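You operate a simulated robot arm through the tools that you are given. There is no shell and no other tool. Be economical: measure what you need, move in short steps, check, and stop when the job is done.

Carry out the task below with a simulated two-armed robot. There is one attempt and no reset: what you move stays moved.

## Task
Fold the rag and lay the silver converter from the cradle on it.
Fine: fold it in half; lock the keeper bar again after. Where these are worked on the way, their far stop is far enough and under half their travel is too little: keeper bar.

It is judged by the outcome, as a careful person would: the job done as asked, and still so three seconds after it is handed in. It fails if anything else is knocked over, pushed out of place, dropped, spilled or broken. Flat cloth is picked up by pressing the open fingertips on it (5 to 10 N) and closing them slowly along it; thin cloth reads only 2 to 8 mm in the jaws.

## Robot
Two 7-joint arms with two-finger parallel grippers on one trunk, on a base that drives. Base frame: it is fixed to the floor where the robot stands at the start and does not move with it; the origin is under the middle of the robot, x ahead of it, y to its left, z up; the surface under the hand at the start is at about z = 0.8. Lengths are in m, angles in rad, forces in N, time in s.
The left shoulder is at the start at [0.07, 0.13, 1.137], the right one opposite. With the tool pointing down near the work surface each hand reaches from about 0.2 to 0.52 m from the robot's upright axis, wherever it stands, measured 20 degrees to its own side. Places, roughly: keeper bar [0.6, 0.4, 0.9]; middle of the long table [0.5, -0.1, 0.8]. Payload 1.57 kg a hand.
The tool frame of a hand sits at the grasp point between the pads (the TCP): z along the fingers, y along the line on which they close. The tips reach 0.03 m beyond it. Largest opening 0.08 m; finger width 0.017, thickness 0.012; the body of the gripper, 0.04 by 0.082 m, starts 0.08 m behind the TCP.
Orientation is that of the tool frame in the base frame, as a unit quaternion [x, y, z, w]. With the fingers straight down and closing along the base's y, the tool's x points along the base's -x, its y along +y and its z along -z.

## Interface
- The arms move only by the tool play_rows. It takes "left_targets", "right_targets" or both (then of equal length, played together; a hand with none holds still); each is a list of rows, each a list of 3 entries, a list of its own where there are three numbers: the shift along the tool's x, y, z in m, then the turn, a rotation vector about the tool's x, y, z in rad, then the finger opening in m, from 0 to 0.08. In form: [[[dx, dy, dz], [ax, ay, az], claw], ...]. A call has 1 to 20 rows; each row is the pose to reach, as a shift and turn from the pose commanded when the call began, along the tool's axes at that moment. Rows are played at 5 a second. More than 0.05 m and 0.15 rad between two rows, or a gripper value outside its range, and nothing of the call is played. Where a pose cannot be reached the arm comes as near as it can. A force on the tool above 90 N (or 10 N above the force at the start of the call, whichever is more), or a blocked arm, ends the call early, and 0.2 s more pass. The fingers move at their own pace (about 0.108 m/s each) and stop on an object; they squeeze with about 32 N. The grip force told is the motor's: it shows also when the fingers shut on nothing. Time passes only in rows, and 0.2 s behind the last, so rows that repeat a pose let the fingers close. The reply holds the time, the measured pose of the TCP, the force on the tool along the base axes, the opening and the grip force, in the units named above and with some noise, with the torque about the TCP (base axes, N m) and any sound that the robot's microphone picked up.
- Cameras (640 x 400 px; columns grow to the right, rows downward): "scene" is now at [0.1348, 0.0259, 1.363]; the picture's right is [0.29, -0.96, 0.00], its down [-0.58, -0.18, -0.80] and it looks along [0.76, 0.23, -0.60] (base axes); focal length 214 px, centre (320, 200). "left" rides on the left gripper at [0.072, 0.007, -0.122] in its tool frame; the picture's right is [-0.09, 1.00, 0.00], its down [-0.84, -0.08, -0.54] and it looks along [-0.54, -0.05, 0.84] (tool axes); focal length 238 px, centre (320, 200). "right" rides on the right gripper at [0.072, -0.007, -0.122] in its tool frame; the picture's right is [0.09, 1.00, 0.00], its down [-0.84, 0.08, -0.54] and it looks along [-0.54, 0.05, 0.84] (tool axes); focal length 238 px, centre (320, 200). There is no depth. A picture from a camera that has moved, and an enlarged one, comes with that camera's place and axes in the base frame and with its lens.
- capture(camera): a new picture of that camera. It takes no simulated time.
- move_column(by): slides the trunk up (or, below 0, down) by that many m; the arms and the scene camera ride with it, the base frame stays. It gives what a move gives, with no picture.
- base_move(legs): drives the robot by 1 to 6 legs, each [ahead, left, turn to the left] in m, m and rad, along the robot's own axes; the way and the turn of a leg run together, so that a leg with both is an arc; at most 1.5 m and 3.142 rad a leg. The arms and the cameras ride along, it lands a little off, and it stops where it bumps. It gives what a move gives.
- aim_head(pan, tilt): turns the head with the scene camera to pan (to the left, within 1.501 rad either way) and tilt (down, from -0.506 to 1.204), counted from straight ahead of the robot. It gives what a move gives.
- close_up(camera, box): a new picture of the part [left, top, right, bottom] of that camera's present view, enlarged. It takes no simulated time.
- finish_job(): hands the job in; it is judged then, once.

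Work in short steps. Places have to be worked out from the pictures, the camera data and where the tool is seen: move nearer, look again, correct. Check each grasp and each placing, and mend what went wrong. You have 120 turns and 88 pictures in all, those below and enlarged ones among them. Open the grippers and draw the arms clear of the work before you hand the job in, unless the task says otherwise; then end with one line.

The tools are called after "Request:" by a JSON object that holds its "op" and its "data". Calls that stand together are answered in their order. play_rows: Moves the arms, as the interface text tells. Its arguments: {"type":"object","properties":{"left_targets":{"type":"array","items":{"type":"array"}},"right_targets":{"type":"array","items":{"type":"array"}}},"required":[]} The other tools are called the same way: move_column (by) slides the trunk up or down; base_move (legs) drives the base; aim_head (pan, tilt) turns the head that bears the scene camera; capture (camera) takes a picture; close_up (camera, box) takes an enlarged picture of a part of a camera's view; finish_job () hands the job in.

At the start:

```text
clock: 0.0
left_position: [0.3354, 0.2922, 1.196]
left_tcp_rot: [-0.001, 1.0, 0.0, 0.001]
left_wrist_force: [-0.4, 0.0, 0.2]
left_moment: [0.02, 0.02, 0.01]
left_finger_gap: 0.0802
left_finger_force: 0.1
right_position: [0.3551, -0.0978, 1.1954]
right_tcp_rot: [0.0, 1.0, -0.001, -0.001]
right_wrist_force: [-0.7, 0.8, 0.0]
right_moment: [-0.02, 0.01, 0.01]
right_finger_gap: 0.0801
right_finger_force: 0.0
trunk travel left (down, up): [-0.775, 0.165]
robot x, y, heading: [-0.0013, 0.0001, 0.001]
head pan, tilt: [0.295, 0.649]
```

scene: 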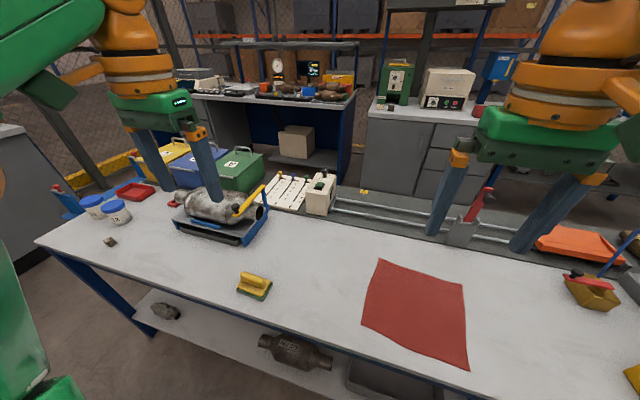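
right: 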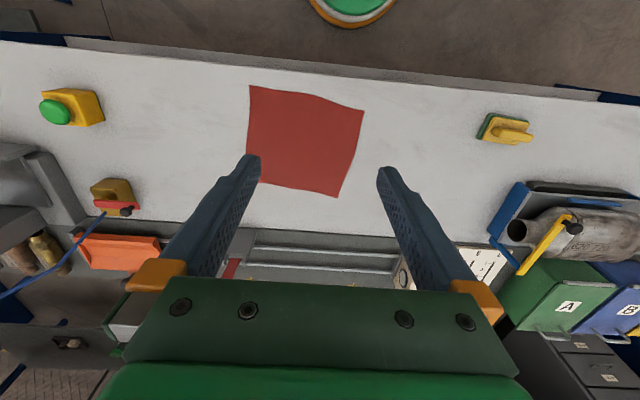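
left: 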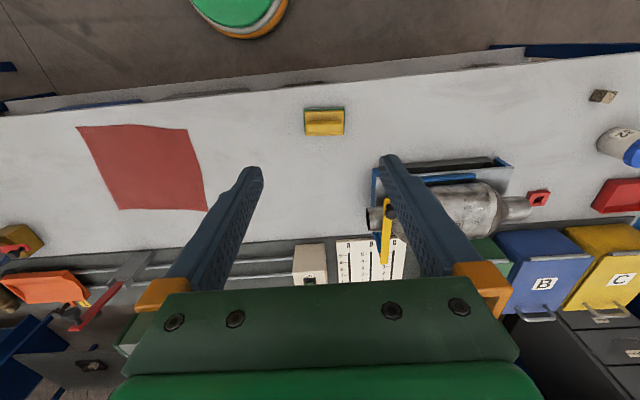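

The silver converter lies in a blue cradle with a yellow keeper bar; the red rag lies to the right. I look at both closely first.

Request:
{"op": "close_up", "data": {"camera": "scene", "box": [150, 160, 290, 260]}}

Request:
{"op": "close_up", "data": {"camera": "left", "box": [340, 120, 580, 270]}}

Request:
{"op": "close_up", "data": {"camera": "scene", "box": [340, 240, 500, 380]}}

```text
4.00 times, centred on (220, 210) of scene
camera zoom: at [0.1348, 0.0259, 1.363], right [0.29, -0.96, 0.0], down [-0.58, -0.18, -0.8], along [0.76, 0.23, -0.6], focal length 858 px, centre (720, 160)
```

zoom: 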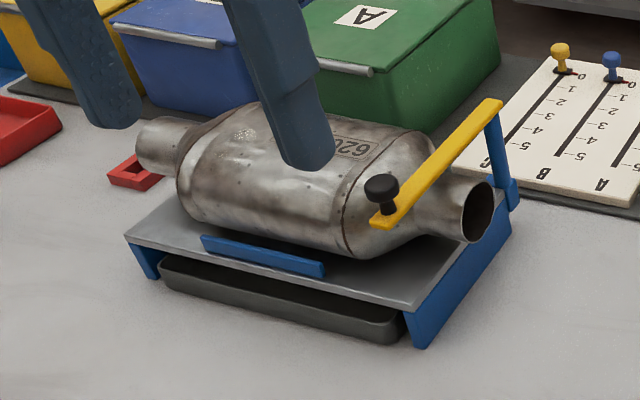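

```text
2.67 times, centred on (460, 195) of left
camera zoom: at [0.2627, 0.3005, 1.3176], right [0.09, 1.0, 0.0], down [0.84, -0.08, 0.54], along [0.54, -0.05, -0.84], focal length 636 px, centre (-53, 213)
```

zoom: 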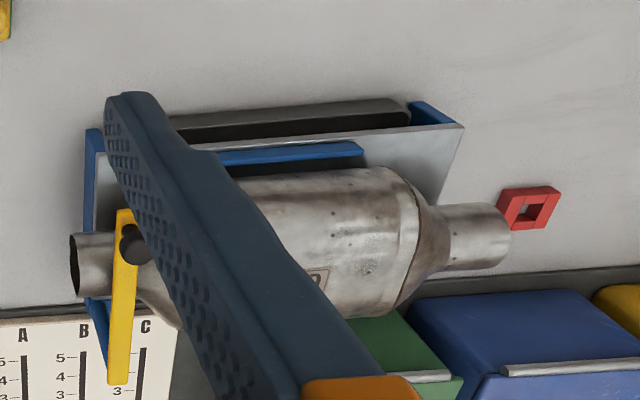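

```text
2.86 times, centred on (420, 310) of scene
camera zoom: at [0.1348, 0.0259, 1.363], right [0.29, -0.96, 0.0], down [-0.58, -0.18, -0.8], along [0.76, 0.23, -0.6], focal length 613 px, centre (34, -114)
```

zoom: 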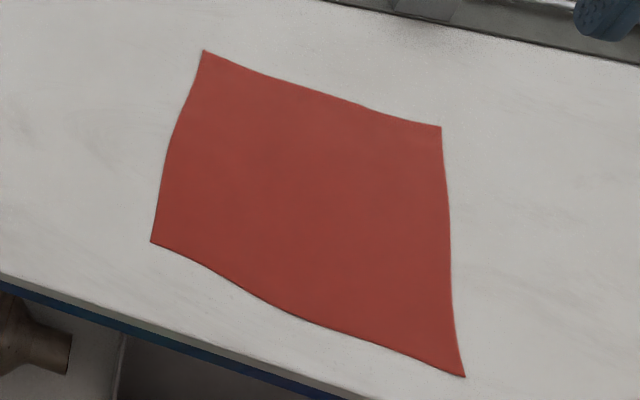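

From the scene view I place the rag's corners at about (0.606,-0.03), (0.58,-0.26), (0.363,-0.24), (0.39,0.0) and the table's near edge at x≈0.345. I'll stand opposite the rag and a bit closer.

Request:
{"op": "base_move", "data": {"legs": [[0, -0.13, 0], [0.08, 0, 0]]}}

Request:
{"op": "aim_head", "data": {"pan": 0.0, "tilt": 0.9}}

Request:
{"op": "capture", "data": {"camera": "scene"}}

```text
clock: 1.9
left_position: [0.4104, 0.1648, 1.1961]
left_tcp_rot: [-0.001, 1.0, 0.0, 0.002]
left_wrist_force: [-0.1, 0.3, 0.5]
left_moment: [0.02, -0.04, -0.02]
left_finger_gap: 0.0799
left_finger_force: 0.1
right_position: [0.4313, -0.2263, 1.197]
right_tcp_rot: [-0.001, 1.0, 0.0, 0.002]
right_wrist_force: [-0.5, -0.6, -0.8]
right_moment: [-0.03, -0.06, 0.01]
right_finger_gap: 0.08
right_finger_force: 0.1
trunk travel left (down, up): [-0.775, 0.165]
robot x, y, heading: [0.0804, -0.133, -0.002]
head pan, tilt: [0.295, 0.649]
```

```text
clock: 2.8
left_position: [0.4165, 0.1638, 1.1965]
left_tcp_rot: [-0.001, 1.0, 0.0, -0.001]
left_wrist_force: [-0.1, 0.0, -0.2]
left_moment: [0.01, 0.0, 0.03]
left_finger_gap: 0.0801
left_finger_force: 0.1
right_position: [0.4382, -0.227, 1.195]
right_tcp_rot: [-0.001, 1.0, 0.0, 0.0]
right_wrist_force: [-0.3, 0.0, 0.1]
right_moment: [0.0, 0.01, 0.0]
right_finger_gap: 0.08
right_finger_force: 0.1
trunk travel left (down, up): [-0.775, 0.165]
robot x, y, heading: [0.082, -0.1333, -0.001]
head pan, tilt: [0.0, 0.901]
```

```text
81 pictures are left
camera scene: at [0.2099, -0.1293, 1.3424], right [0.0, -1.0, 0.0], down [-0.78, 0.0, -0.62], along [0.62, 0.0, -0.78], focal length 214 px, centre (320, 200)
```

scene: 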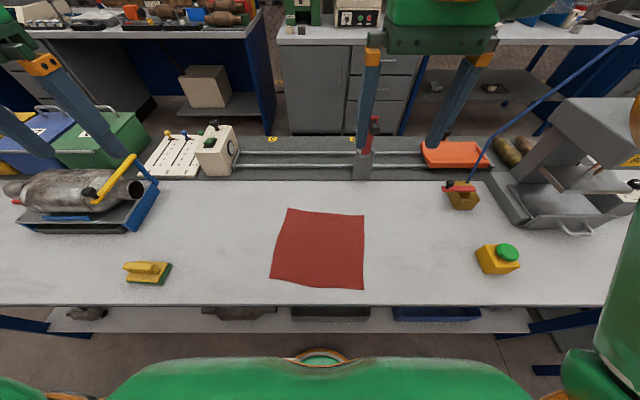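

The second view confirms the corners. I bring both hands above the near corners, yawed with the rag (-0.11 rad) and fingers part-open at 0.035.

Request:
{"op": "play_rows", "data": {"left_targets": [[[0.0023, -0.0248, 0.0396], [0, 0, 0.014], 0.035], [[0.0046, -0.0495, 0.0791], [0, 0, 0.028], 0.035], [[0.0069, -0.0743, 0.1187], [0, 0, 0.042], 0.035], [[0.0092, -0.099, 0.1582], [0, 0, 0.056], 0.035], [[0.0116, -0.1238, 0.1978], [0, 0, 0.07], 0.035], [[0.0139, -0.1485, 0.2374], [0, 0, 0.084], 0.035], [[0.0162, -0.1733, 0.277], [0, 0, 0.098], 0.035], [[0.0185, -0.198, 0.3165], [0, 0, 0.112], 0.035], [[0.0185, -0.198, 0.3165], [0, 0, 0.112], 0.035]], "right_targets": [[[0.0076, 0.0023, 0.0394], [0, 0, 0.014], 0.035], [[0.0152, 0.0045, 0.0789], [0, 0, 0.028], 0.035], [[0.0229, 0.0068, 0.1183], [0, 0, 0.042], 0.035], [[0.0305, 0.009, 0.1578], [0, 0, 0.056], 0.035], [[0.0381, 0.0113, 0.1972], [0, 0, 0.07], 0.035], [[0.0457, 0.0135, 0.2366], [0, 0, 0.084], 0.035], [[0.0534, 0.0158, 0.2761], [0, 0, 0.098], 0.035], [[0.061, 0.018, 0.3155], [0, 0, 0.112], 0.035], [[0.061, 0.018, 0.3155], [0, 0, 0.112], 0.035]]}}

Request:
{"op": "close_up", "data": {"camera": "scene", "box": [220, 180, 420, 320]}}

Request:
{"op": "capture", "data": {"camera": "left"}}

Request:
{"op": "capture", "data": {"camera": "right"}}

```text
clock: 4.8
left_position: [0.3891, -0.0073, 0.8903]
left_tcp_rot: [0.054, 0.999, -0.001, 0.0]
left_wrist_force: [0.1, -0.3, -0.7]
left_moment: [0.0, -0.01, -0.04]
left_finger_gap: 0.0351
left_finger_force: 0.1
left hand out of reach, approached as far as the arm can: row 8, 9
right_position: [0.3776, -0.2059, 0.8828]
right_tcp_rot: [0.055, 0.998, 0.0, 0.001]
right_wrist_force: [-0.3, -0.1, 0.2]
right_moment: [0.02, -0.01, 0.01]
right_finger_gap: 0.0349
right_finger_force: 0.1
trunk travel left (down, up): [-0.775, 0.165]
robot x, y, heading: [0.0841, -0.128, -0.0]
head pan, tilt: [0.0, 0.901]
```

```text
2.86 times, centred on (320, 250) of scene
camera zoom: at [0.2082, -0.129, 1.3425], right [0.0, -1.0, 0.0], down [-0.78, 0.0, -0.62], along [0.62, 0.0, -0.78], focal length 613 px, centre (320, 57)
```

zoom: 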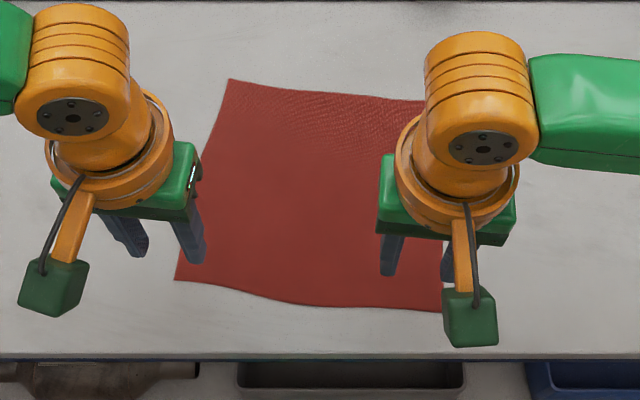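

```text
79 pictures are left
camera left: at [0.3175, 0.0064, 1.0119], right [0.2, 0.98, 0.0], down [0.82, -0.17, 0.54], along [0.53, -0.11, -0.84], focal length 238 px, centre (320, 200)
```

left: 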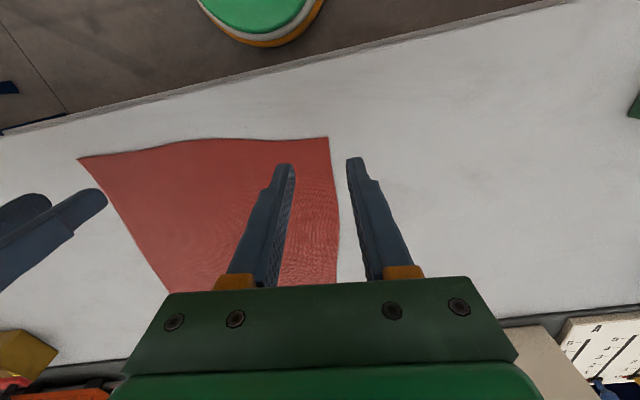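

```text
78 pictures are left
camera right: at [0.3048, -0.2051, 1.0049], right [0.02, 1.0, 0.0], down [0.84, -0.02, 0.54], along [0.54, -0.01, -0.84], focal length 238 px, centre (320, 200)
```

right: 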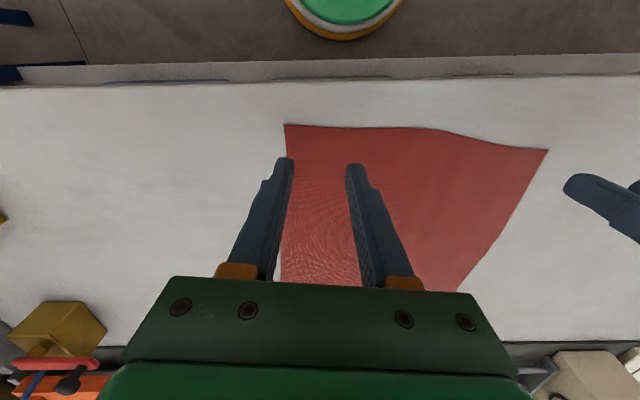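

The right hand is in place; the left stopped about 3 cm short. I try that last bit again from here.

Request:
{"op": "play_rows", "data": {"left_targets": [[[-0.006, -0.013, 0.0], [0, 0, 0], 0.035], [[-0.0118, -0.0259, 0.005], [0, 0, 0], 0.035], [[-0.0118, -0.0259, 0.005], [0, 0, 0], 0.035]]}}

```text
clock: 5.5
left_position: [0.3915, -0.0142, 0.8996]
left_tcp_rot: [0.055, 0.998, 0.0, -0.001]
left_wrist_force: [-0.6, -0.3, -0.7]
left_moment: [-0.02, 0.0, 0.02]
left_finger_gap: 0.0353
left_finger_force: 0.1
left hand out of reach, approached as far as the arm can: row 1, 2, 3
right_position: [0.3777, -0.2063, 0.8829]
right_tcp_rot: [0.055, 0.998, 0.001, 0.0]
right_wrist_force: [0.8, 0.4, 0.6]
right_moment: [-0.03, 0.02, 0.01]
right_finger_gap: 0.0351
right_finger_force: 0.1
trunk travel left (down, up): [-0.775, 0.165]
robot x, y, heading: [0.0814, -0.1275, 0.0]
head pan, tilt: [0.0, 0.901]
```

The left arm trades height against inward position, so it is at its inner limit. I back the base 6 cm and re-extend both hands; I can drive forward during the fold.

Request:
{"op": "base_move", "data": {"legs": [[-0.06, 0, 0]]}}

```text
clock: 6.5
left_position: [0.3328, -0.0141, 0.898]
left_tcp_rot: [0.055, 0.998, -0.001, -0.002]
left_wrist_force: [0.2, -0.3, -0.2]
left_moment: [0.0, 0.02, 0.02]
left_finger_gap: 0.0351
left_finger_force: 0.0
right_position: [0.3198, -0.2072, 0.882]
right_tcp_rot: [0.056, 0.998, 0.0, -0.001]
right_wrist_force: [0.4, 0.3, 0.1]
right_moment: [0.02, 0.0, -0.05]
right_finger_gap: 0.0348
right_finger_force: 0.0
trunk travel left (down, up): [-0.775, 0.165]
robot x, y, heading: [0.0219, -0.1298, 0.007]
head pan, tilt: [0.0, 0.901]
```

Re-extending both hands to the grasp points at z≈0.88.

Request:
{"op": "play_rows", "data": {"left_targets": [[[-0.033, -0.006, 0.005], [0, 0, 0], 0.035], [[-0.0668, -0.0127, 0.01], [0, 0, 0], 0.035], [[-0.0668, -0.0127, 0.018], [0, 0, 0], 0.035], [[-0.0668, -0.0127, 0.018], [0, 0, 0], 0.035]], "right_targets": [[[-0.028, 0.002, 0], [0, 0, 0], 0.035], [[-0.0569, 0.0043, 0], [0, 0, 0], 0.035], [[-0.0569, 0.0043, 0], [0, 0, 0], 0.035], [[-0.0569, 0.0043, 0], [0, 0, 0], 0.035]]}}

```text
clock: 7.5
left_position: [0.3712, 0.0022, 0.9084]
left_tcp_rot: [0.055, 0.998, -0.001, 0.001]
left_wrist_force: [0.3, 0.7, -0.2]
left_moment: [-0.02, 0.03, 0.01]
left_finger_gap: 0.0349
left_finger_force: 0.0
left hand out of reach, approached as far as the arm can: row 1, 2, 3, 4
right_position: [0.3715, -0.2078, 0.8837]
right_tcp_rot: [0.053, 0.999, 0.001, 0.001]
right_wrist_force: [0.1, 0.0, 0.8]
right_moment: [-0.03, -0.01, -0.02]
right_finger_gap: 0.0349
right_finger_force: 0.0
trunk travel left (down, up): [-0.775, 0.165]
robot x, y, heading: [0.0223, -0.1243, 0.005]
head pan, tilt: [0.0, 0.901]
```

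The left arm seems to be near a joint limit rather than at a distance limit. I undo the left yaw and see whether it gets there then.

Request:
{"op": "play_rows", "data": {"left_targets": [[[0, 0, -0.05], [0, 0, 0], 0.035], [[0, 0, -0.08], [0, 0, -0.11], 0.035], [[-0.02, -0.02, -0.05], [0, 0, -0.11], 0.035], [[-0.027, -0.037, -0.01], [0, 0, -0.11], 0.035], [[-0.027, -0.037, 0.028], [0, 0, -0.11], 0.035], [[-0.027, -0.037, 0.028], [0, 0, -0.11], 0.035]]}}

Request:
{"op": "capture", "data": {"camera": "scene"}}

```text
clock: 8.9
left_position: [0.3708, 0.0027, 0.9045]
left_tcp_rot: [0.0, 1.0, 0.0, 0.0]
left_wrist_force: [0.0, 0.4, -0.6]
left_moment: [-0.02, 0.01, -0.03]
left_finger_gap: 0.0354
left_finger_force: 0.0
left hand out of reach, approached as far as the arm can: row 3, 4, 5, 6
right_position: [0.3723, -0.2091, 0.8845]
right_tcp_rot: [0.056, 0.998, -0.001, 0.0]
right_wrist_force: [-0.6, -0.3, -0.8]
right_moment: [0.01, 0.0, 0.01]
right_finger_gap: 0.035
right_finger_force: 0.1
trunk travel left (down, up): [-0.775, 0.165]
robot x, y, heading: [0.0195, -0.1281, -0.001]
head pan, tilt: [0.0, 0.901]
```

```text
77 pictures are left
camera scene: at [0.1479, -0.1296, 1.3424], right [0.0, -1.0, 0.0], down [-0.78, 0.0, -0.62], along [0.62, 0.0, -0.78], focal length 214 px, centre (320, 200)
```

scene: 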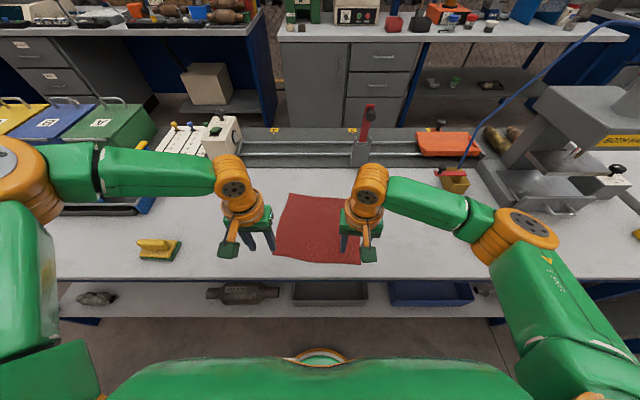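

The elbows are far out, and the left arm does better higher relative to its shoulder. I raise both hands 0.12 and lower the trunk 0.1, then retry.

Request:
{"op": "play_rows", "data": {"left_targets": [[[0, 0, -0.04], [0, 0, 0], 0.035], [[0, 0, -0.08], [0, 0, 0], 0.035], [[0, 0, -0.12], [0, 0, 0], 0.035]], "right_targets": [[[0, 0, -0.04], [0, 0, 0], 0.035], [[0, 0, -0.08], [0, 0, 0], 0.035], [[0, 0, -0.12], [0, 0, 0], 0.035]]}}

Request:
{"op": "move_column", "data": {"by": -0.1}}

```text
clock: 9.7
left_position: [0.3666, 0.0025, 1.0244]
left_tcp_rot: [0.0, 1.0, -0.001, 0.001]
left_wrist_force: [-0.3, 0.1, 0.5]
left_moment: [0.0, 0.0, -0.01]
left_finger_gap: 0.0351
left_finger_force: 0.1
right_position: [0.3691, -0.2087, 1.0065]
right_tcp_rot: [0.056, 0.998, 0.0, 0.001]
right_wrist_force: [-0.2, 0.6, 0.1]
right_moment: [-0.01, 0.0, 0.0]
right_finger_gap: 0.0351
right_finger_force: 0.0
trunk travel left (down, up): [-0.775, 0.165]
robot x, y, heading: [0.0169, -0.1319, 0.007]
head pan, tilt: [0.0, 0.901]
```

```text
clock: 11.1
left_position: [0.3671, 0.0021, 0.9222]
left_tcp_rot: [0.0, 1.0, -0.001, 0.0]
left_wrist_force: [-0.1, 0.4, 0.4]
left_moment: [0.0, 0.03, 0.0]
left_finger_gap: 0.0351
left_finger_force: 0.0
right_position: [0.3693, -0.2088, 0.9064]
right_tcp_rot: [0.056, 0.998, 0.0, 0.0]
right_wrist_force: [0.0, -0.4, 0.0]
right_moment: [0.01, 0.01, -0.02]
right_finger_gap: 0.0351
right_finger_force: 0.1
trunk travel left (down, up): [-0.675, 0.265]
robot x, y, heading: [0.0215, -0.1306, 0.0]
head pan, tilt: [0.0, 0.901]
```

Retry the approach to z≈0.87.

Request:
{"op": "play_rows", "data": {"left_targets": [[[-0.015, -0.018, 0.015], [0, 0, 0.05], 0.035], [[-0.031, -0.036, 0.03], [0, 0, 0.11], 0.035], [[-0.031, -0.036, 0.052], [0, 0, 0.11], 0.035], [[-0.031, -0.036, 0.052], [0, 0, 0.11], 0.035]], "right_targets": [[[-0.004, 0.0, 0.01], [0, 0, 0], 0.035], [[-0.0077, 0.0006, 0.02], [0, 0, 0], 0.035], [[-0.0077, 0.0006, 0.036], [0, 0, 0], 0.035], [[-0.0077, 0.0006, 0.036], [0, 0, 0], 0.035]]}}

```text
clock: 12.1
left_position: [0.3836, -0.012, 0.8742]
left_tcp_rot: [0.055, 0.998, -0.001, 0.001]
left_wrist_force: [0.3, -0.3, -0.8]
left_moment: [0.01, 0.02, -0.05]
left_finger_gap: 0.0349
left_finger_force: 0.1
left hand out of reach, approached as far as the arm can: row 2, 3, 4
right_position: [0.3786, -0.2114, 0.8693]
right_tcp_rot: [0.055, 0.998, 0.0, -0.001]
right_wrist_force: [-0.6, -0.2, 1.0]
right_moment: [0.01, 0.0, 0.0]
right_finger_gap: 0.0349
right_finger_force: 0.1
trunk travel left (down, up): [-0.675, 0.265]
robot x, y, heading: [0.0211, -0.1289, 0.001]
head pan, tilt: [0.0, 0.901]
```

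Still stuck ~2.5 cm short while the mirrored right arm has no trouble, so the left arm is in a poor elbow posture. I lift it, swing out, come inward high up, and see if posture recovers.

Request:
{"op": "play_rows", "data": {"left_targets": [[[0, 0.03, -0.04], [0, 0, -0.05], 0.035], [[0, 0.06, -0.08], [0, 0, -0.11], 0.035], [[0, 0.09, -0.12], [0, 0, -0.11], 0.035], [[0, 0.12, -0.16], [0, 0, -0.11], 0.035], [[0, 0.14, -0.2], [0, 0, -0.11], 0.035], [[0, 0.14, -0.24], [0, 0, -0.11], 0.035], [[0, 0.1, -0.25], [0, 0, -0.11], 0.035], [[0, 0.06, -0.25], [0, 0, -0.11], 0.035], [[0, 0.02, -0.25], [0, 0, -0.11], 0.035], [[-0.01, -0.02, -0.25], [0, 0, -0.11], 0.035], [[-0.02, -0.03, -0.25], [0, 0, -0.11], 0.035]]}}

Request:
{"op": "capture", "data": {"camera": "scene"}}

```text
clock: 14.5
left_position: [0.3406, 0.024, 1.071]
left_tcp_rot: [0.0, 1.0, -0.001, 0.001]
left_wrist_force: [-0.5, -0.3, -0.4]
left_moment: [-0.03, 0.03, -0.01]
left_finger_gap: 0.0353
left_finger_force: 0.0
left hand out of reach, approached as far as the arm can: row 6, 7, 8, 9, 10, 11
right_position: [0.3778, -0.2103, 0.87]
right_tcp_rot: [0.056, 0.998, 0.0, 0.0]
right_wrist_force: [-0.2, 0.1, 0.1]
right_moment: [-0.02, 0.0, -0.01]
right_finger_gap: 0.0351
right_finger_force: 0.1
trunk travel left (down, up): [-0.675, 0.265]
robot x, y, heading: [0.0202, -0.1275, 0.003]
head pan, tilt: [0.0, 0.901]
```

```text
76 pictures are left
camera scene: at [0.1473, -0.1293, 1.2425], right [0.0, -1.0, 0.0], down [-0.78, 0.0, -0.62], along [0.62, 0.0, -0.78], focal length 214 px, centre (320, 200)
```

scene: 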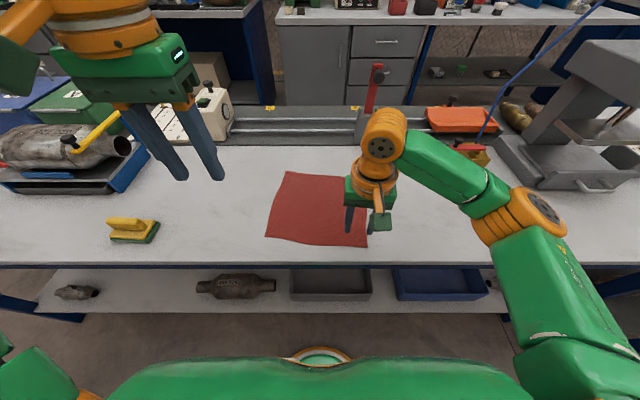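

The left hand can't pass further in than its shoulder. Turning the robot about -0.11 rad (square to the rag) puts the left target further out and the right one slightly in; I do that, then look at the reach.

Request:
{"op": "base_move", "data": {"legs": [[0, 0, -0.115]]}}

```text
clock: 15.4
left_position: [0.3568, -0.0155, 1.0712]
left_tcp_rot: [0.059, 0.998, -0.001, 0.001]
left_wrist_force: [-0.3, 0.6, -0.2]
left_moment: [0.02, -0.02, -0.02]
left_finger_gap: 0.0348
left_finger_force: 0.1
right_position: [0.3666, -0.2523, 0.8703]
right_tcp_rot: [0.115, 0.993, 0.0, 0.0]
right_wrist_force: [-0.3, -0.5, -0.3]
right_moment: [0.0, -0.01, -0.01]
right_finger_gap: 0.0351
right_finger_force: 0.0
trunk travel left (down, up): [-0.675, 0.265]
robot x, y, heading: [0.0183, -0.1323, -0.11]
head pan, tilt: [0.0, 0.901]
```

Now both hands to the grasp points at z≈0.87, aligned with the rag.

Request:
{"op": "play_rows", "data": {"left_targets": [[[-0.008, -0.002, 0.04], [0, 0, 0], 0.035], [[-0.017, -0.004, 0.08], [0, 0, 0], 0.035], [[-0.026, -0.006, 0.12], [0, 0, 0], 0.035], [[-0.035, -0.008, 0.16], [0, 0, 0], 0.035], [[-0.0436, -0.0094, 0.201], [0, 0, 0], 0.035], [[-0.0436, -0.0094, 0.201], [0, 0, 0], 0.035]], "right_targets": [[[0, 0.01, 0], [0, 0, -0.03], 0.035], [[0, 0.02, 0], [0, 0, -0.06], 0.035], [[0, 0.03, 0], [0, 0, -0.09], 0.035], [[0, 0.04, 0], [0, 0, -0.115], 0.035], [[0, 0.0446, 0], [0, 0, -0.115], 0.035], [[0, 0.0446, 0], [0, 0, -0.115], 0.035]]}}

Request:
{"op": "capture", "data": {"camera": "left"}}

Request:
{"op": "capture", "data": {"camera": "right"}}

```text
clock: 16.8
left_position: [0.399, -0.0311, 0.8733]
left_tcp_rot: [0.06, 0.998, -0.001, 0.001]
left_wrist_force: [-0.6, -0.6, -0.1]
left_moment: [-0.02, 0.06, -0.01]
left_finger_gap: 0.0353
left_finger_force: 0.2
right_position: [0.3751, -0.2086, 0.8709]
right_tcp_rot: [0.057, 0.998, 0.0, 0.0]
right_wrist_force: [0.3, -0.2, 0.0]
right_moment: [-0.03, -0.01, 0.03]
right_finger_gap: 0.0351
right_finger_force: 0.0
trunk travel left (down, up): [-0.675, 0.265]
robot x, y, heading: [0.0183, -0.1294, -0.11]
head pan, tilt: [0.0, 0.901]
```

```text
75 pictures are left
camera left: at [0.3276, -0.0154, 0.9953], right [0.21, 0.98, 0.0], down [0.82, -0.18, 0.54], along [0.53, -0.12, -0.84], focal length 238 px, centre (320, 200)
```

left: 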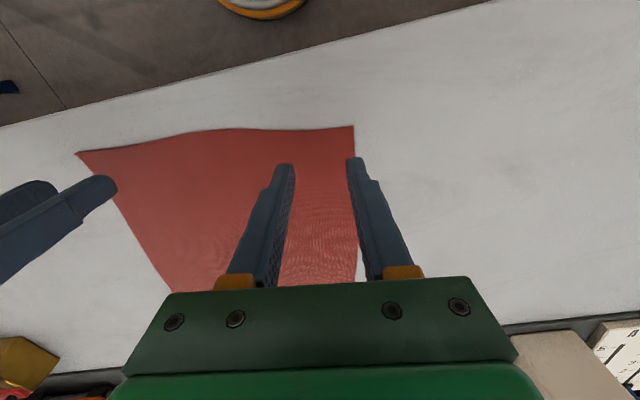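

```text
74 pictures are left
camera right: at [0.3032, -0.2073, 0.993], right [0.02, 1.0, 0.0], down [0.84, -0.02, 0.54], along [0.54, -0.01, -0.84], focal length 238 px, centre (320, 200)
```

right: 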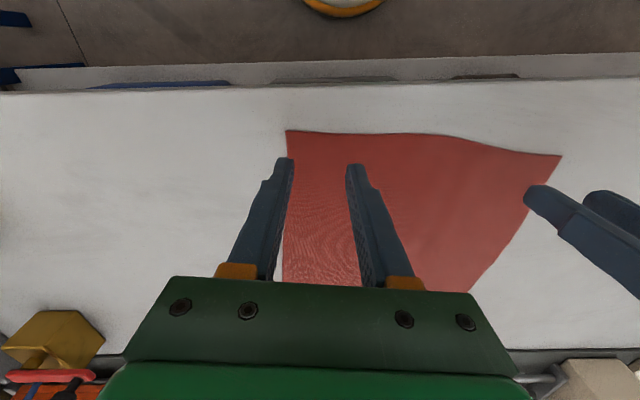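

Both hands are over the cloth near the corners, insets ~12-15 mm from the edge and ~28 mm along it. I narrow the fingers to 0.028 and go down to just above the table.

Request:
{"op": "play_rows", "data": {"left_targets": [[[0, -0.002, 0.02], [0, 0, 0], 0.028], [[0, -0.002, 0.036], [0, 0, 0], 0.028], [[0, -0.002, 0.041], [0, 0, 0], 0.028], [[0, -0.002, 0.043], [0, 0, 0], 0.028]], "right_targets": [[[0, 0.001, 0.02], [0, 0, 0], 0.028], [[0, 0.001, 0.034], [0, 0, 0], 0.028], [[0, 0.001, 0.039], [0, 0, 0], 0.028], [[0, 0.001, 0.041], [0, 0, 0], 0.028]]}}

```text
clock: 17.8
left_position: [0.3979, -0.0338, 0.8309]
left_tcp_rot: [0.059, 0.998, -0.002, 0.005]
left_wrist_force: [7.0, 2.1, 33.5]
left_moment: [0.44, -0.07, -0.11]
left_finger_gap: 0.0282
left_finger_force: 0.1
right_position: [0.372, -0.2074, 0.8317]
right_tcp_rot: [0.058, 0.998, 0.001, 0.004]
right_wrist_force: [2.4, 0.5, 13.3]
right_moment: [-0.1, -0.01, 0.01]
right_finger_gap: 0.0278
right_finger_force: 0.1
trunk travel left (down, up): [-0.675, 0.265]
robot x, y, heading: [0.0223, -0.1296, -0.112]
head pan, tilt: [0.0, 0.901]
```

Contact: 33 N left, 13 N right. I ease off to get 5–10 N.

Request:
{"op": "play_rows", "data": {"left_targets": [[[0, 0, -0.0015], [0, 0, 0], 0.028], [[0, 0, -0.0015], [0, 0, 0], 0.028]], "right_targets": [[[0, 0, -0.0003], [0, 0, 0], 0.028], [[0, 0, -0.0003], [0, 0, 0], 0.028]]}}

```text
clock: 18.4
left_position: [0.3957, -0.033, 0.8317]
left_tcp_rot: [0.06, 0.998, -0.001, 0.003]
left_wrist_force: [5.1, -3.9, 27.1]
left_moment: [0.2, -0.05, -0.03]
left_finger_gap: 0.0276
left_finger_force: 0.0
right_position: [0.3721, -0.209, 0.8312]
right_tcp_rot: [0.058, 0.998, 0.001, 0.003]
right_wrist_force: [3.4, 4.0, 19.4]
right_moment: [-0.08, -0.03, 0.03]
right_finger_gap: 0.0275
right_finger_force: 0.0
trunk travel left (down, up): [-0.675, 0.265]
robot x, y, heading: [0.019, -0.1261, -0.112]
head pan, tilt: [0.0, 0.901]
```

Still too hard; lift a bit more.

Request:
{"op": "play_rows", "data": {"left_targets": [[[0, 0, -0.003], [0, 0, 0], 0.028], [[0, 0, -0.003], [0, 0, 0], 0.028]], "right_targets": [[[0, 0, -0.0018], [0, 0, 0], 0.028], [[0, 0, -0.0018], [0, 0, 0], 0.028]]}}

```text
clock: 19.0
left_position: [0.3968, -0.0322, 0.8318]
left_tcp_rot: [0.06, 0.998, 0.0, 0.001]
left_wrist_force: [-0.8, -0.7, -0.3]
left_moment: [-0.04, 0.01, 0.0]
left_finger_gap: 0.028
left_finger_force: 0.1
right_position: [0.3733, -0.2088, 0.8317]
right_tcp_rot: [0.058, 0.998, 0.0, 0.001]
right_wrist_force: [-1.9, -1.3, 11.7]
right_moment: [-0.03, 0.11, 0.0]
right_finger_gap: 0.0279
right_finger_force: 0.0
trunk travel left (down, up): [-0.675, 0.265]
robot x, y, heading: [0.018, -0.1296, -0.113]
head pan, tilt: [0.0, 0.901]
```

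Left just off, right 12 N. I set left down 0.8 mm and right up 0.3 mm, then close slowly.

Request:
{"op": "play_rows", "data": {"left_targets": [[[0, 0, 0.0009], [0, 0, 0], 0.028], [[0, 0, 0.0009], [0, 0, 0], 0.025], [[0, 0, 0.0009], [0, 0, 0], 0.022], [[0, 0, 0.0009], [0, 0, 0], 0.019], [[0, 0, 0.0009], [0, 0, 0], 0.016], [[0, 0, 0.0009], [0, 0, 0], 0.013], [[0, 0, 0.0009], [0, 0, 0], 0.01], [[0, 0, 0.0009], [0, 0, 0], 0.007], [[0, 0, 0.0009], [0, 0, 0], 0.004], [[0, 0, 0.0009], [0, 0, 0], 0.0], [[0, 0, 0.0009], [0, 0, 0], 0.0]], "right_targets": [[[0, 0, -0.0003], [0, 0, 0], 0.028], [[0, 0, -0.0003], [0, 0, 0], 0.025], [[0, 0, -0.0003], [0, 0, 0], 0.022], [[0, 0, -0.0003], [0, 0, 0], 0.019], [[0, 0, -0.0003], [0, 0, 0], 0.016], [[0, 0, -0.0003], [0, 0, 0], 0.013], [[0, 0, -0.0003], [0, 0, 0], 0.01], [[0, 0, -0.0003], [0, 0, 0], 0.007], [[0, 0, -0.0003], [0, 0, 0], 0.004], [[0, 0, -0.0003], [0, 0, 0], 0.0], [[0, 0, -0.0003], [0, 0, 0], 0.0]]}}

Request:
{"op": "capture", "data": {"camera": "left"}}

Request:
{"op": "capture", "data": {"camera": "right"}}

```text
clock: 21.4
left_position: [0.3991, -0.0328, 0.8322]
left_tcp_rot: [0.059, 0.998, -0.002, 0.002]
left_wrist_force: [-0.5, -10.2, 5.0]
left_moment: [-0.3, 0.03, 0.04]
left_finger_gap: 0.0021
left_finger_force: 23.5
right_position: [0.3752, -0.2073, 0.8331]
right_tcp_rot: [0.057, 0.998, 0.0, 0.001]
right_wrist_force: [0.9, 9.8, 0.8]
right_moment: [0.28, -0.02, 0.03]
right_finger_gap: 0.0021
right_finger_force: 23.5
trunk travel left (down, up): [-0.675, 0.265]
robot x, y, heading: [0.0188, -0.1328, -0.113]
head pan, tilt: [0.0, 0.901]
```

```text
73 pictures are left
camera left: at [0.3274, -0.0166, 0.9537], right [0.21, 0.98, 0.0], down [0.82, -0.17, 0.54], along [0.53, -0.12, -0.84], focal length 238 px, centre (320, 200)
```

left: 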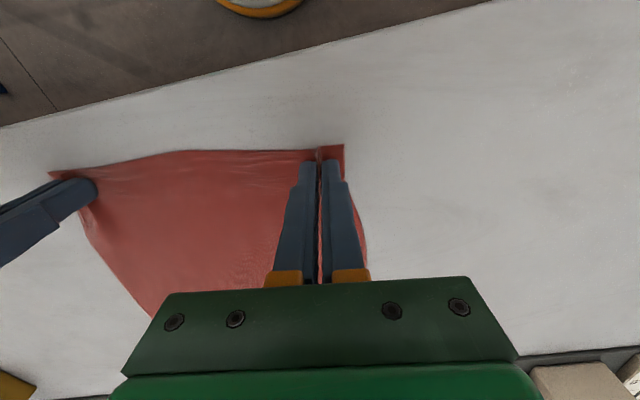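

```text
72 pictures are left
camera right: at [0.3034, -0.2057, 0.9537], right [0.02, 1.0, 0.0], down [0.84, -0.02, 0.54], along [0.54, -0.01, -0.84], focal length 238 px, centre (320, 200)
```

right: 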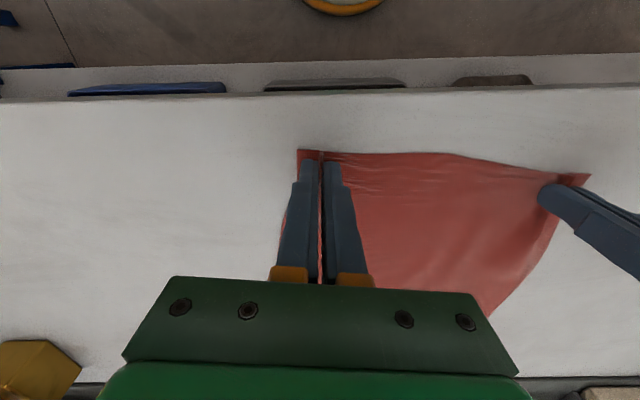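

Both pinches hold (2.1 mm each, ~10 N sideways tension as cloth is gathered). I lift along an arc around the fold line (radius ~0.097) to about 60°, then I'll drive forward along the chord.

Request:
{"op": "play_rows", "data": {"left_targets": [[[-0.001, -0.002, -0.012], [0, 0, 0], 0], [[-0.003, -0.002, -0.025], [0, 0, 0], 0], [[-0.007, -0.002, -0.037], [0, 0, 0], 0], [[-0.013, -0.002, -0.048], [0, 0, 0], 0], [[-0.02, -0.002, -0.059], [0, 0, 0], 0], [[-0.028, -0.002, -0.068], [0, 0, 0], 0], [[-0.038, -0.002, -0.076], [0, 0, 0], 0], [[-0.048, -0.002, -0.081], [0, 0, 0], 0], [[-0.048, -0.002, -0.081], [0, 0, 0], 0]], "right_targets": [[[-0.001, 0.002, -0.012], [0, 0, 0], 0], [[-0.003, 0.002, -0.025], [0, 0, 0], 0], [[-0.007, 0.002, -0.037], [0, 0, 0], 0], [[-0.013, 0.002, -0.048], [0, 0, 0], 0], [[-0.02, 0.002, -0.059], [0, 0, 0], 0], [[-0.028, 0.002, -0.068], [0, 0, 0], 0], [[-0.038, 0.002, -0.076], [0, 0, 0], 0], [[-0.048, 0.002, -0.081], [0, 0, 0], 0], [[-0.048, 0.002, -0.081], [0, 0, 0], 0]]}}

Request:
{"op": "capture", "data": {"camera": "scene"}}

```text
clock: 23.4
left_position: [0.4384, -0.0298, 0.9129]
left_tcp_rot: [0.061, 0.998, -0.002, 0.002]
left_wrist_force: [-1.6, -21.6, -1.3]
left_moment: [-0.69, 0.02, 0.1]
left_finger_gap: 0.0019
left_finger_force: 23.7
left hand out of reach, approached as far as the arm can: row 7, 8, 9
right_position: [0.4233, -0.2098, 0.9131]
right_tcp_rot: [0.057, 0.998, 0.002, 0.001]
right_wrist_force: [0.2, 22.0, -0.9]
right_moment: [0.69, -0.07, 0.07]
right_finger_gap: 0.0025
right_finger_force: 23.9
trunk travel left (down, up): [-0.675, 0.265]
robot x, y, heading: [0.0203, -0.1316, -0.117]
head pan, tilt: [0.0, 0.901]
```

```text
71 pictures are left
camera scene: at [0.1465, -0.1444, 1.2424], right [-0.12, -0.99, 0.0], down [-0.78, 0.09, -0.62], along [0.62, -0.07, -0.78], focal length 214 px, centre (320, 200)
```

scene: 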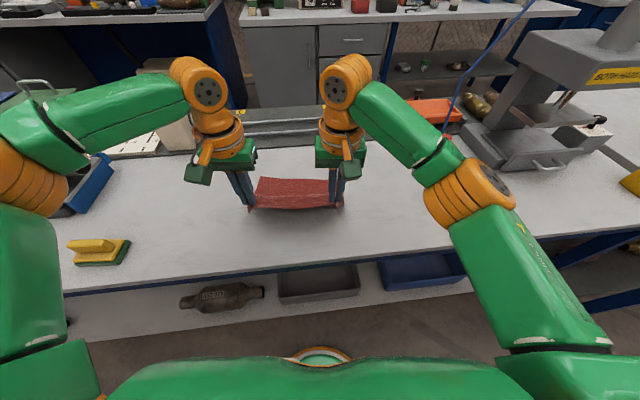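

Tension grew to 22 N since the left drifted outward at its limit. I shift both hands left 1.5 cm with the right 8 mm extra, so I can then move the base right 3 cm, giving the left arm room.

Request:
{"op": "play_rows", "data": {"left_targets": [[[0, 0.005, 0.002], [0, 0, 0], 0], [[0, 0.01, 0.004], [0, 0, 0], 0], [[0, 0.013, 0.005], [0, 0, 0], 0], [[0, 0.013, 0.005], [0, 0, 0], 0]], "right_targets": [[[0, 0.01, 0.002], [0, 0, 0], 0], [[0, 0.018, 0.004], [0, 0, 0], 0], [[0, 0.023, 0.005], [0, 0, 0], 0], [[0, 0.023, 0.005], [0, 0, 0], 0]]}}

Request:
{"op": "base_move", "data": {"legs": [[0, -0.03, 0]]}}

```text
clock: 24.4
left_position: [0.4396, -0.015, 0.9058]
left_tcp_rot: [0.06, 0.998, 0.0, 0.001]
left_wrist_force: [0.8, -5.4, -0.5]
left_moment: [-0.17, 0.02, 0.02]
left_finger_gap: 0.0022
left_finger_force: 23.6
right_position: [0.4253, -0.188, 0.9077]
right_tcp_rot: [0.058, 0.998, 0.0, 0.0]
right_wrist_force: [0.1, 5.5, 0.1]
right_moment: [0.17, 0.01, 0.05]
right_finger_gap: 0.0023
right_finger_force: 23.8
trunk travel left (down, up): [-0.675, 0.265]
robot x, y, heading: [0.0203, -0.129, -0.119]
head pan, tilt: [0.0, 0.901]
```

```text
clock: 25.3
left_position: [0.4361, -0.0425, 0.9054]
left_tcp_rot: [0.059, 0.998, -0.002, 0.001]
left_wrist_force: [-1.2, -5.1, -0.3]
left_moment: [-0.16, -0.03, 0.01]
left_finger_gap: 0.0024
left_finger_force: 23.1
right_position: [0.4218, -0.215, 0.9083]
right_tcp_rot: [0.057, 0.998, -0.002, 0.0]
right_wrist_force: [-0.5, 6.6, 0.1]
right_moment: [0.08, 0.01, 0.02]
right_finger_gap: 0.0023
right_finger_force: 24.3
trunk travel left (down, up): [-0.675, 0.265]
robot x, y, heading: [0.0168, -0.1618, -0.115]
head pan, tilt: [0.0, 0.901]
```

Tension is down to 5 N and alignment is within a few mm. Now drive forward 0.105 along the fold direction.

Request:
{"op": "base_move", "data": {"legs": [[0.105, 0, 0]]}}

Request:
{"op": "capture", "data": {"camera": "scene"}}

```text
clock: 26.4
left_position: [0.5396, -0.0556, 0.9068]
left_tcp_rot: [0.059, 0.998, -0.001, 0.001]
left_wrist_force: [1.0, -5.1, 0.6]
left_moment: [-0.12, -0.02, 0.03]
left_finger_gap: 0.0022
left_finger_force: 23.7
right_position: [0.527, -0.2283, 0.9079]
right_tcp_rot: [0.056, 0.998, 0.001, 0.001]
right_wrist_force: [-0.3, 4.7, 0.2]
right_moment: [0.14, 0.01, 0.06]
right_finger_gap: 0.0023
right_finger_force: 24.0
trunk travel left (down, up): [-0.675, 0.265]
robot x, y, heading: [0.1209, -0.1747, -0.113]
head pan, tilt: [0.0, 0.901]
```

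```text
70 pictures are left
camera scene: at [0.2468, -0.1856, 1.2426], right [-0.12, -0.99, 0.0], down [-0.78, 0.09, -0.62], along [0.62, -0.07, -0.78], focal length 214 px, centre (320, 200)
```

scene: 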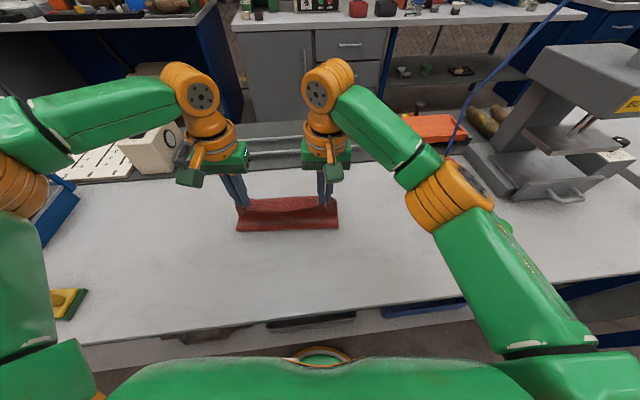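

The fold is forming well. I bring the held edge down on the arc onto the far edge.

Request:
{"op": "play_rows", "data": {"left_targets": [[[-0.012, 0, 0.012], [0, 0, 0], 0], [[-0.022, 0, 0.025], [0, 0, 0], 0], [[-0.032, 0, 0.04], [0, 0, 0], 0], [[-0.04, 0, 0.054], [0, 0, 0], 0], [[-0.046, 0, 0.064], [0, 0, 0], 0], [[-0.049, 0, 0.071], [0, 0, 0], 0], [[-0.049, 0, 0.071], [0, 0, 0], 0]], "right_targets": [[[-0.011, 0, 0.012], [0, 0, 0], 0], [[-0.02, 0, 0.025], [0, 0, 0], 0], [[-0.029, 0, 0.04], [0, 0, 0], 0], [[-0.037, 0, 0.054], [0, 0, 0], 0], [[-0.042, 0, 0.064], [0, 0, 0], 0], [[-0.045, 0, 0.071], [0, 0, 0], 0], [[-0.045, 0, 0.071], [0, 0, 0], 0]]}}

Request:
{"op": "capture", "data": {"camera": "left"}}

Request:
{"op": "capture", "data": {"camera": "scene"}}

```text
clock: 28.0
left_position: [0.5588, -0.041, 0.8467]
left_tcp_rot: [0.058, 0.998, -0.003, 0.001]
left_wrist_force: [2.1, -31.6, -1.0]
left_moment: [-0.91, -0.05, 0.08]
left_finger_gap: 0.0024
left_finger_force: 23.7
left hand out of reach, approached as far as the arm can: row 2, 3, 4, 5, 6, 7
right_position: [0.5698, -0.2329, 0.8368]
right_tcp_rot: [0.056, 0.998, 0.003, 0.0]
right_wrist_force: [-1.1, 31.9, 6.1]
right_moment: [1.01, 0.07, -0.15]
right_finger_gap: 0.0022
right_finger_force: 23.8
trunk travel left (down, up): [-0.675, 0.265]
robot x, y, heading: [0.1237, -0.1703, -0.113]
head pan, tilt: [0.0, 0.901]
```

```text
69 pictures are left
camera left: at [0.4874, -0.0244, 0.9684], right [0.21, 0.98, 0.0], down [0.82, -0.17, 0.55], along [0.53, -0.12, -0.84], focal length 238 px, centre (320, 200)
```

left: 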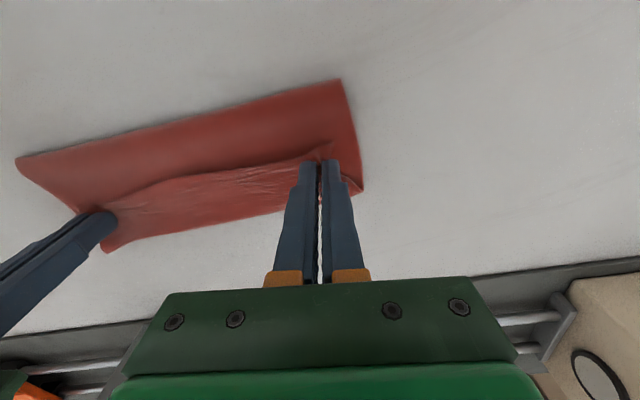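

```text
68 pictures are left
camera scene: at [0.2472, -0.1855, 1.2426], right [-0.12, -0.99, 0.0], down [-0.78, 0.09, -0.62], along [0.62, -0.07, -0.78], focal length 214 px, centre (320, 200)
```

scene: 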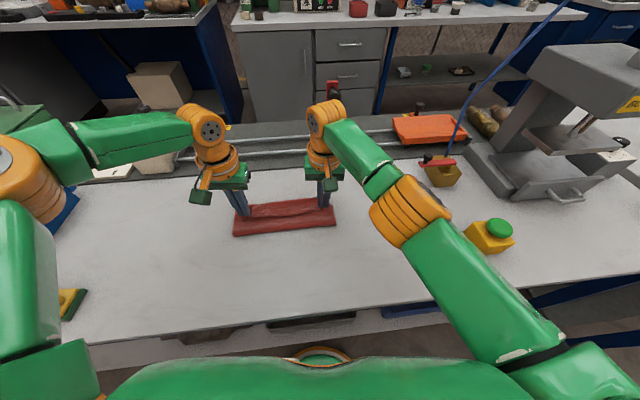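

The left hand stopped ~3 cm short, stretching the cloth at 32 N. I ease both hands leftward and together, lift 1 cm, then shift the base right 3 cm and forward 1.5 cm.

Request:
{"op": "play_rows", "data": {"left_targets": [[[0, 0.004, -0.005], [0, 0, 0], 0], [[0, 0.008, -0.01], [0, 0, 0], 0], [[0, 0.012, -0.012], [0, 0, 0], 0]], "right_targets": [[[0, 0.013, -0.005], [0, 0, 0], 0], [[0.005, 0.022, -0.014], [0, 0, 0], 0], [[0.01, 0.029, -0.02], [0, 0, 0], 0]]}}

Request:
{"op": "base_move", "data": {"legs": [[0.015, -0.03, 0]]}}

```text
clock: 28.8
left_position: [0.5639, -0.0276, 0.8582]
left_tcp_rot: [0.058, 0.998, 0.0, 0.001]
left_wrist_force: [-0.1, -3.2, -0.8]
left_moment: [-0.11, 0.0, 0.02]
left_finger_gap: 0.0018
left_finger_force: 24.1
right_position: [0.5599, -0.2087, 0.8548]
right_tcp_rot: [0.057, 0.998, -0.001, 0.0]
right_wrist_force: [-0.1, 4.0, -0.1]
right_moment: [0.12, -0.03, -0.01]
right_finger_gap: 0.0019
right_finger_force: 23.7
right hand out of reach, approached as far as the arm can: row 1, 2, 3
trunk travel left (down, up): [-0.675, 0.265]
robot x, y, heading: [0.1258, -0.1749, -0.119]
head pan, tilt: [0.0, 0.901]
```

```text
clock: 29.7
left_position: [0.5733, -0.0579, 0.8592]
left_tcp_rot: [0.058, 0.998, -0.003, 0.0]
left_wrist_force: [-0.2, -2.5, -1.0]
left_moment: [-0.06, 0.01, 0.0]
left_finger_gap: 0.0018
left_finger_force: 23.4
right_position: [0.5708, -0.2378, 0.8568]
right_tcp_rot: [0.056, 0.998, -0.001, 0.001]
right_wrist_force: [0.1, 2.5, 0.1]
right_moment: [0.05, -0.02, -0.07]
right_finger_gap: 0.002
right_finger_force: 23.4
trunk travel left (down, up): [-0.675, 0.265]
robot x, y, heading: [0.1327, -0.2023, -0.113]
head pan, tilt: [0.0, 0.901]
```

Nearly there: left needs +1.6 cm along the fold, then both down. I do it in small rows.

Request:
{"op": "play_rows", "data": {"left_targets": [[[-0.008, 0, 0.002], [0, 0, 0], 0], [[-0.016, 0, 0.006], [0, 0, 0], 0], [[-0.018, 0, 0.014], [0, 0, 0], 0], [[-0.018, 0, 0.024], [0, 0, 0], 0], [[-0.018, 0, 0.024], [0, 0, 0], 0]], "right_targets": [[[0, 0.001, 0.002], [0, 0, 0], 0], [[0, 0.002, 0.006], [0, 0, 0], 0], [[0, 0.002, 0.014], [0, 0, 0], 0], [[0, 0.002, 0.0215], [0, 0, 0], 0], [[0, 0.002, 0.0215], [0, 0, 0], 0]]}}

Request:
{"op": "capture", "data": {"camera": "left"}}

Request:
{"op": "capture", "data": {"camera": "right"}}

```text
clock: 30.9
left_position: [0.5809, -0.0551, 0.8417]
left_tcp_rot: [0.059, 0.998, -0.001, 0.001]
left_wrist_force: [-0.4, -5.4, -0.9]
left_moment: [-0.15, 0.0, 0.03]
left_finger_gap: 0.0018
left_finger_force: 24.0
left hand out of reach, approached as far as the arm can: row 2, 3, 4, 5
right_position: [0.5722, -0.2349, 0.8336]
right_tcp_rot: [0.055, 0.998, 0.0, 0.002]
right_wrist_force: [1.0, 4.9, 10.5]
right_moment: [0.13, -0.03, -0.01]
right_finger_gap: 0.0021
right_finger_force: 23.7
trunk travel left (down, up): [-0.675, 0.265]
robot x, y, heading: [0.1341, -0.2035, -0.118]
head pan, tilt: [0.0, 0.901]
```

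```text
67 pictures are left
camera left: at [0.5091, -0.039, 0.9631], right [0.21, 0.98, 0.0], down [0.82, -0.17, 0.55], along [0.53, -0.12, -0.84], focal length 238 px, centre (320, 200)
```

left: 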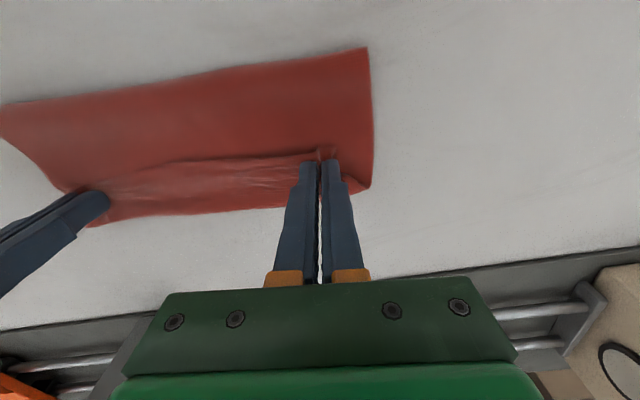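

```text
66 pictures are left
camera right: at [0.4993, -0.2347, 0.9558], right [0.02, 1.0, 0.0], down [0.84, -0.02, 0.54], along [0.54, -0.01, -0.84], focal length 238 px, centre (320, 200)
```

right: 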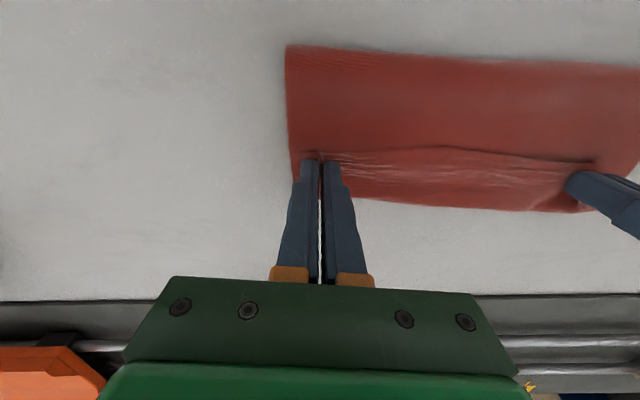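

Layers nearly coincide. I lower the left a bit more (giving back a few mm), press lightly, and open the fingers slowly to spread the gathers.

Request:
{"op": "play_rows", "data": {"left_targets": [[[0.002, 0.002, 0.004], [0, 0, 0], 0], [[0.003, 0.003, 0.008], [0, 0, 0], 0], [[0.003, 0.003, 0.009], [0, 0, 0], 0]]}}

```text
clock: 31.7
left_position: [0.5763, -0.0519, 0.8314]
left_tcp_rot: [0.059, 0.998, -0.001, 0.004]
left_wrist_force: [4.3, -11.2, 21.8]
left_moment: [-0.28, -0.03, 0.01]
left_finger_gap: 0.0023
left_finger_force: 23.9
right_position: [0.5692, -0.2373, 0.8351]
right_tcp_rot: [0.056, 0.998, 0.001, 0.001]
right_wrist_force: [1.1, 11.8, 5.7]
right_moment: [0.31, -0.07, -0.03]
right_finger_gap: 0.0019
right_finger_force: 23.3
trunk travel left (down, up): [-0.675, 0.265]
robot x, y, heading: [0.1355, -0.204, -0.114]
head pan, tilt: [0.0, 0.901]
```

Both press now. Opening slowly to 0.03, then lifting straight up.

Request:
{"op": "play_rows", "data": {"left_targets": [[[0, 0, -0.001], [0, 0, 0], 0.004], [[0, 0, -0.001], [0, 0, 0], 0.009], [[0, 0, -0.001], [0, 0, 0], 0.014], [[0, 0, -0.001], [0, 0, 0], 0.019], [[0, 0, -0.001], [0, 0, 0], 0.024], [[0, 0, -0.001], [0, 0, 0], 0.03], [[0, 0, -0.02], [0, 0, 0], 0.03], [[0, 0, -0.06], [0, 0, 0], 0.03], [[0, 0, -0.1], [0, 0, 0], 0.03]], "right_targets": [[[0, 0, 0], [0, 0, 0], 0.004], [[0, 0, 0], [0, 0, 0], 0.009], [[0, 0, 0], [0, 0, 0], 0.014], [[0, 0, 0], [0, 0, 0], 0.019], [[0, 0, 0], [0, 0, 0], 0.024], [[0, 0, 0], [0, 0, 0], 0.03], [[0, 0, -0.02], [0, 0, 0], 0.03], [[0, 0, -0.06], [0, 0, 0], 0.03], [[0, 0, -0.1], [0, 0, 0], 0.03]]}}

Request:
{"op": "capture", "data": {"camera": "left"}}

Request:
{"op": "capture", "data": {"camera": "right"}}

```text
clock: 33.7
left_position: [0.5798, -0.0523, 0.9286]
left_tcp_rot: [0.057, 0.998, 0.0, 0.0]
left_wrist_force: [0.7, -0.6, 0.1]
left_moment: [0.0, -0.02, -0.02]
left_finger_gap: 0.0298
left_finger_force: 0.1
right_position: [0.5693, -0.2391, 0.9027]
right_tcp_rot: [0.057, 0.998, 0.0, 0.0]
right_wrist_force: [0.6, 0.3, -1.0]
right_moment: [0.0, 0.04, 0.02]
right_finger_gap: 0.0301
right_finger_force: 0.1
right hand out of reach, approached as far as the arm can: row 9
trunk travel left (down, up): [-0.675, 0.265]
robot x, y, heading: [0.1335, -0.2038, -0.115]
head pan, tilt: [0.0, 0.901]
```

```text
65 pictures are left
camera left: at [0.5084, -0.036, 1.0517], right [0.21, 0.98, 0.0], down [0.82, -0.17, 0.54], along [0.53, -0.11, -0.84], focal length 238 px, centre (320, 200)
```

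left: 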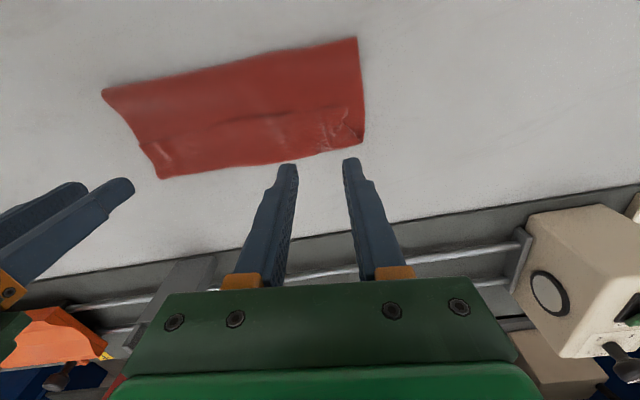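

```text
64 pictures are left
camera right: at [0.4968, -0.2372, 1.0252], right [0.02, 1.0, 0.0], down [0.84, -0.02, 0.54], along [0.54, -0.01, -0.84], focal length 238 px, centre (320, 200)
```

right: 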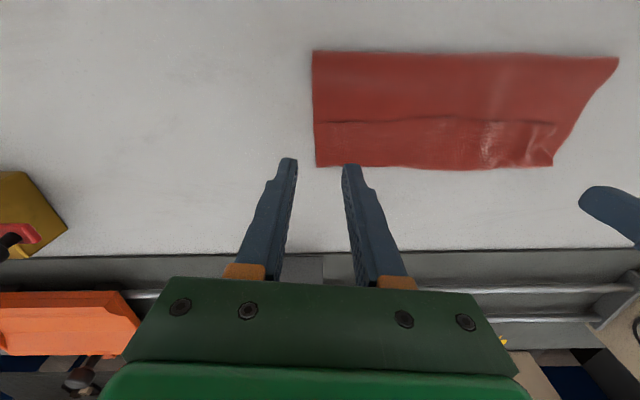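

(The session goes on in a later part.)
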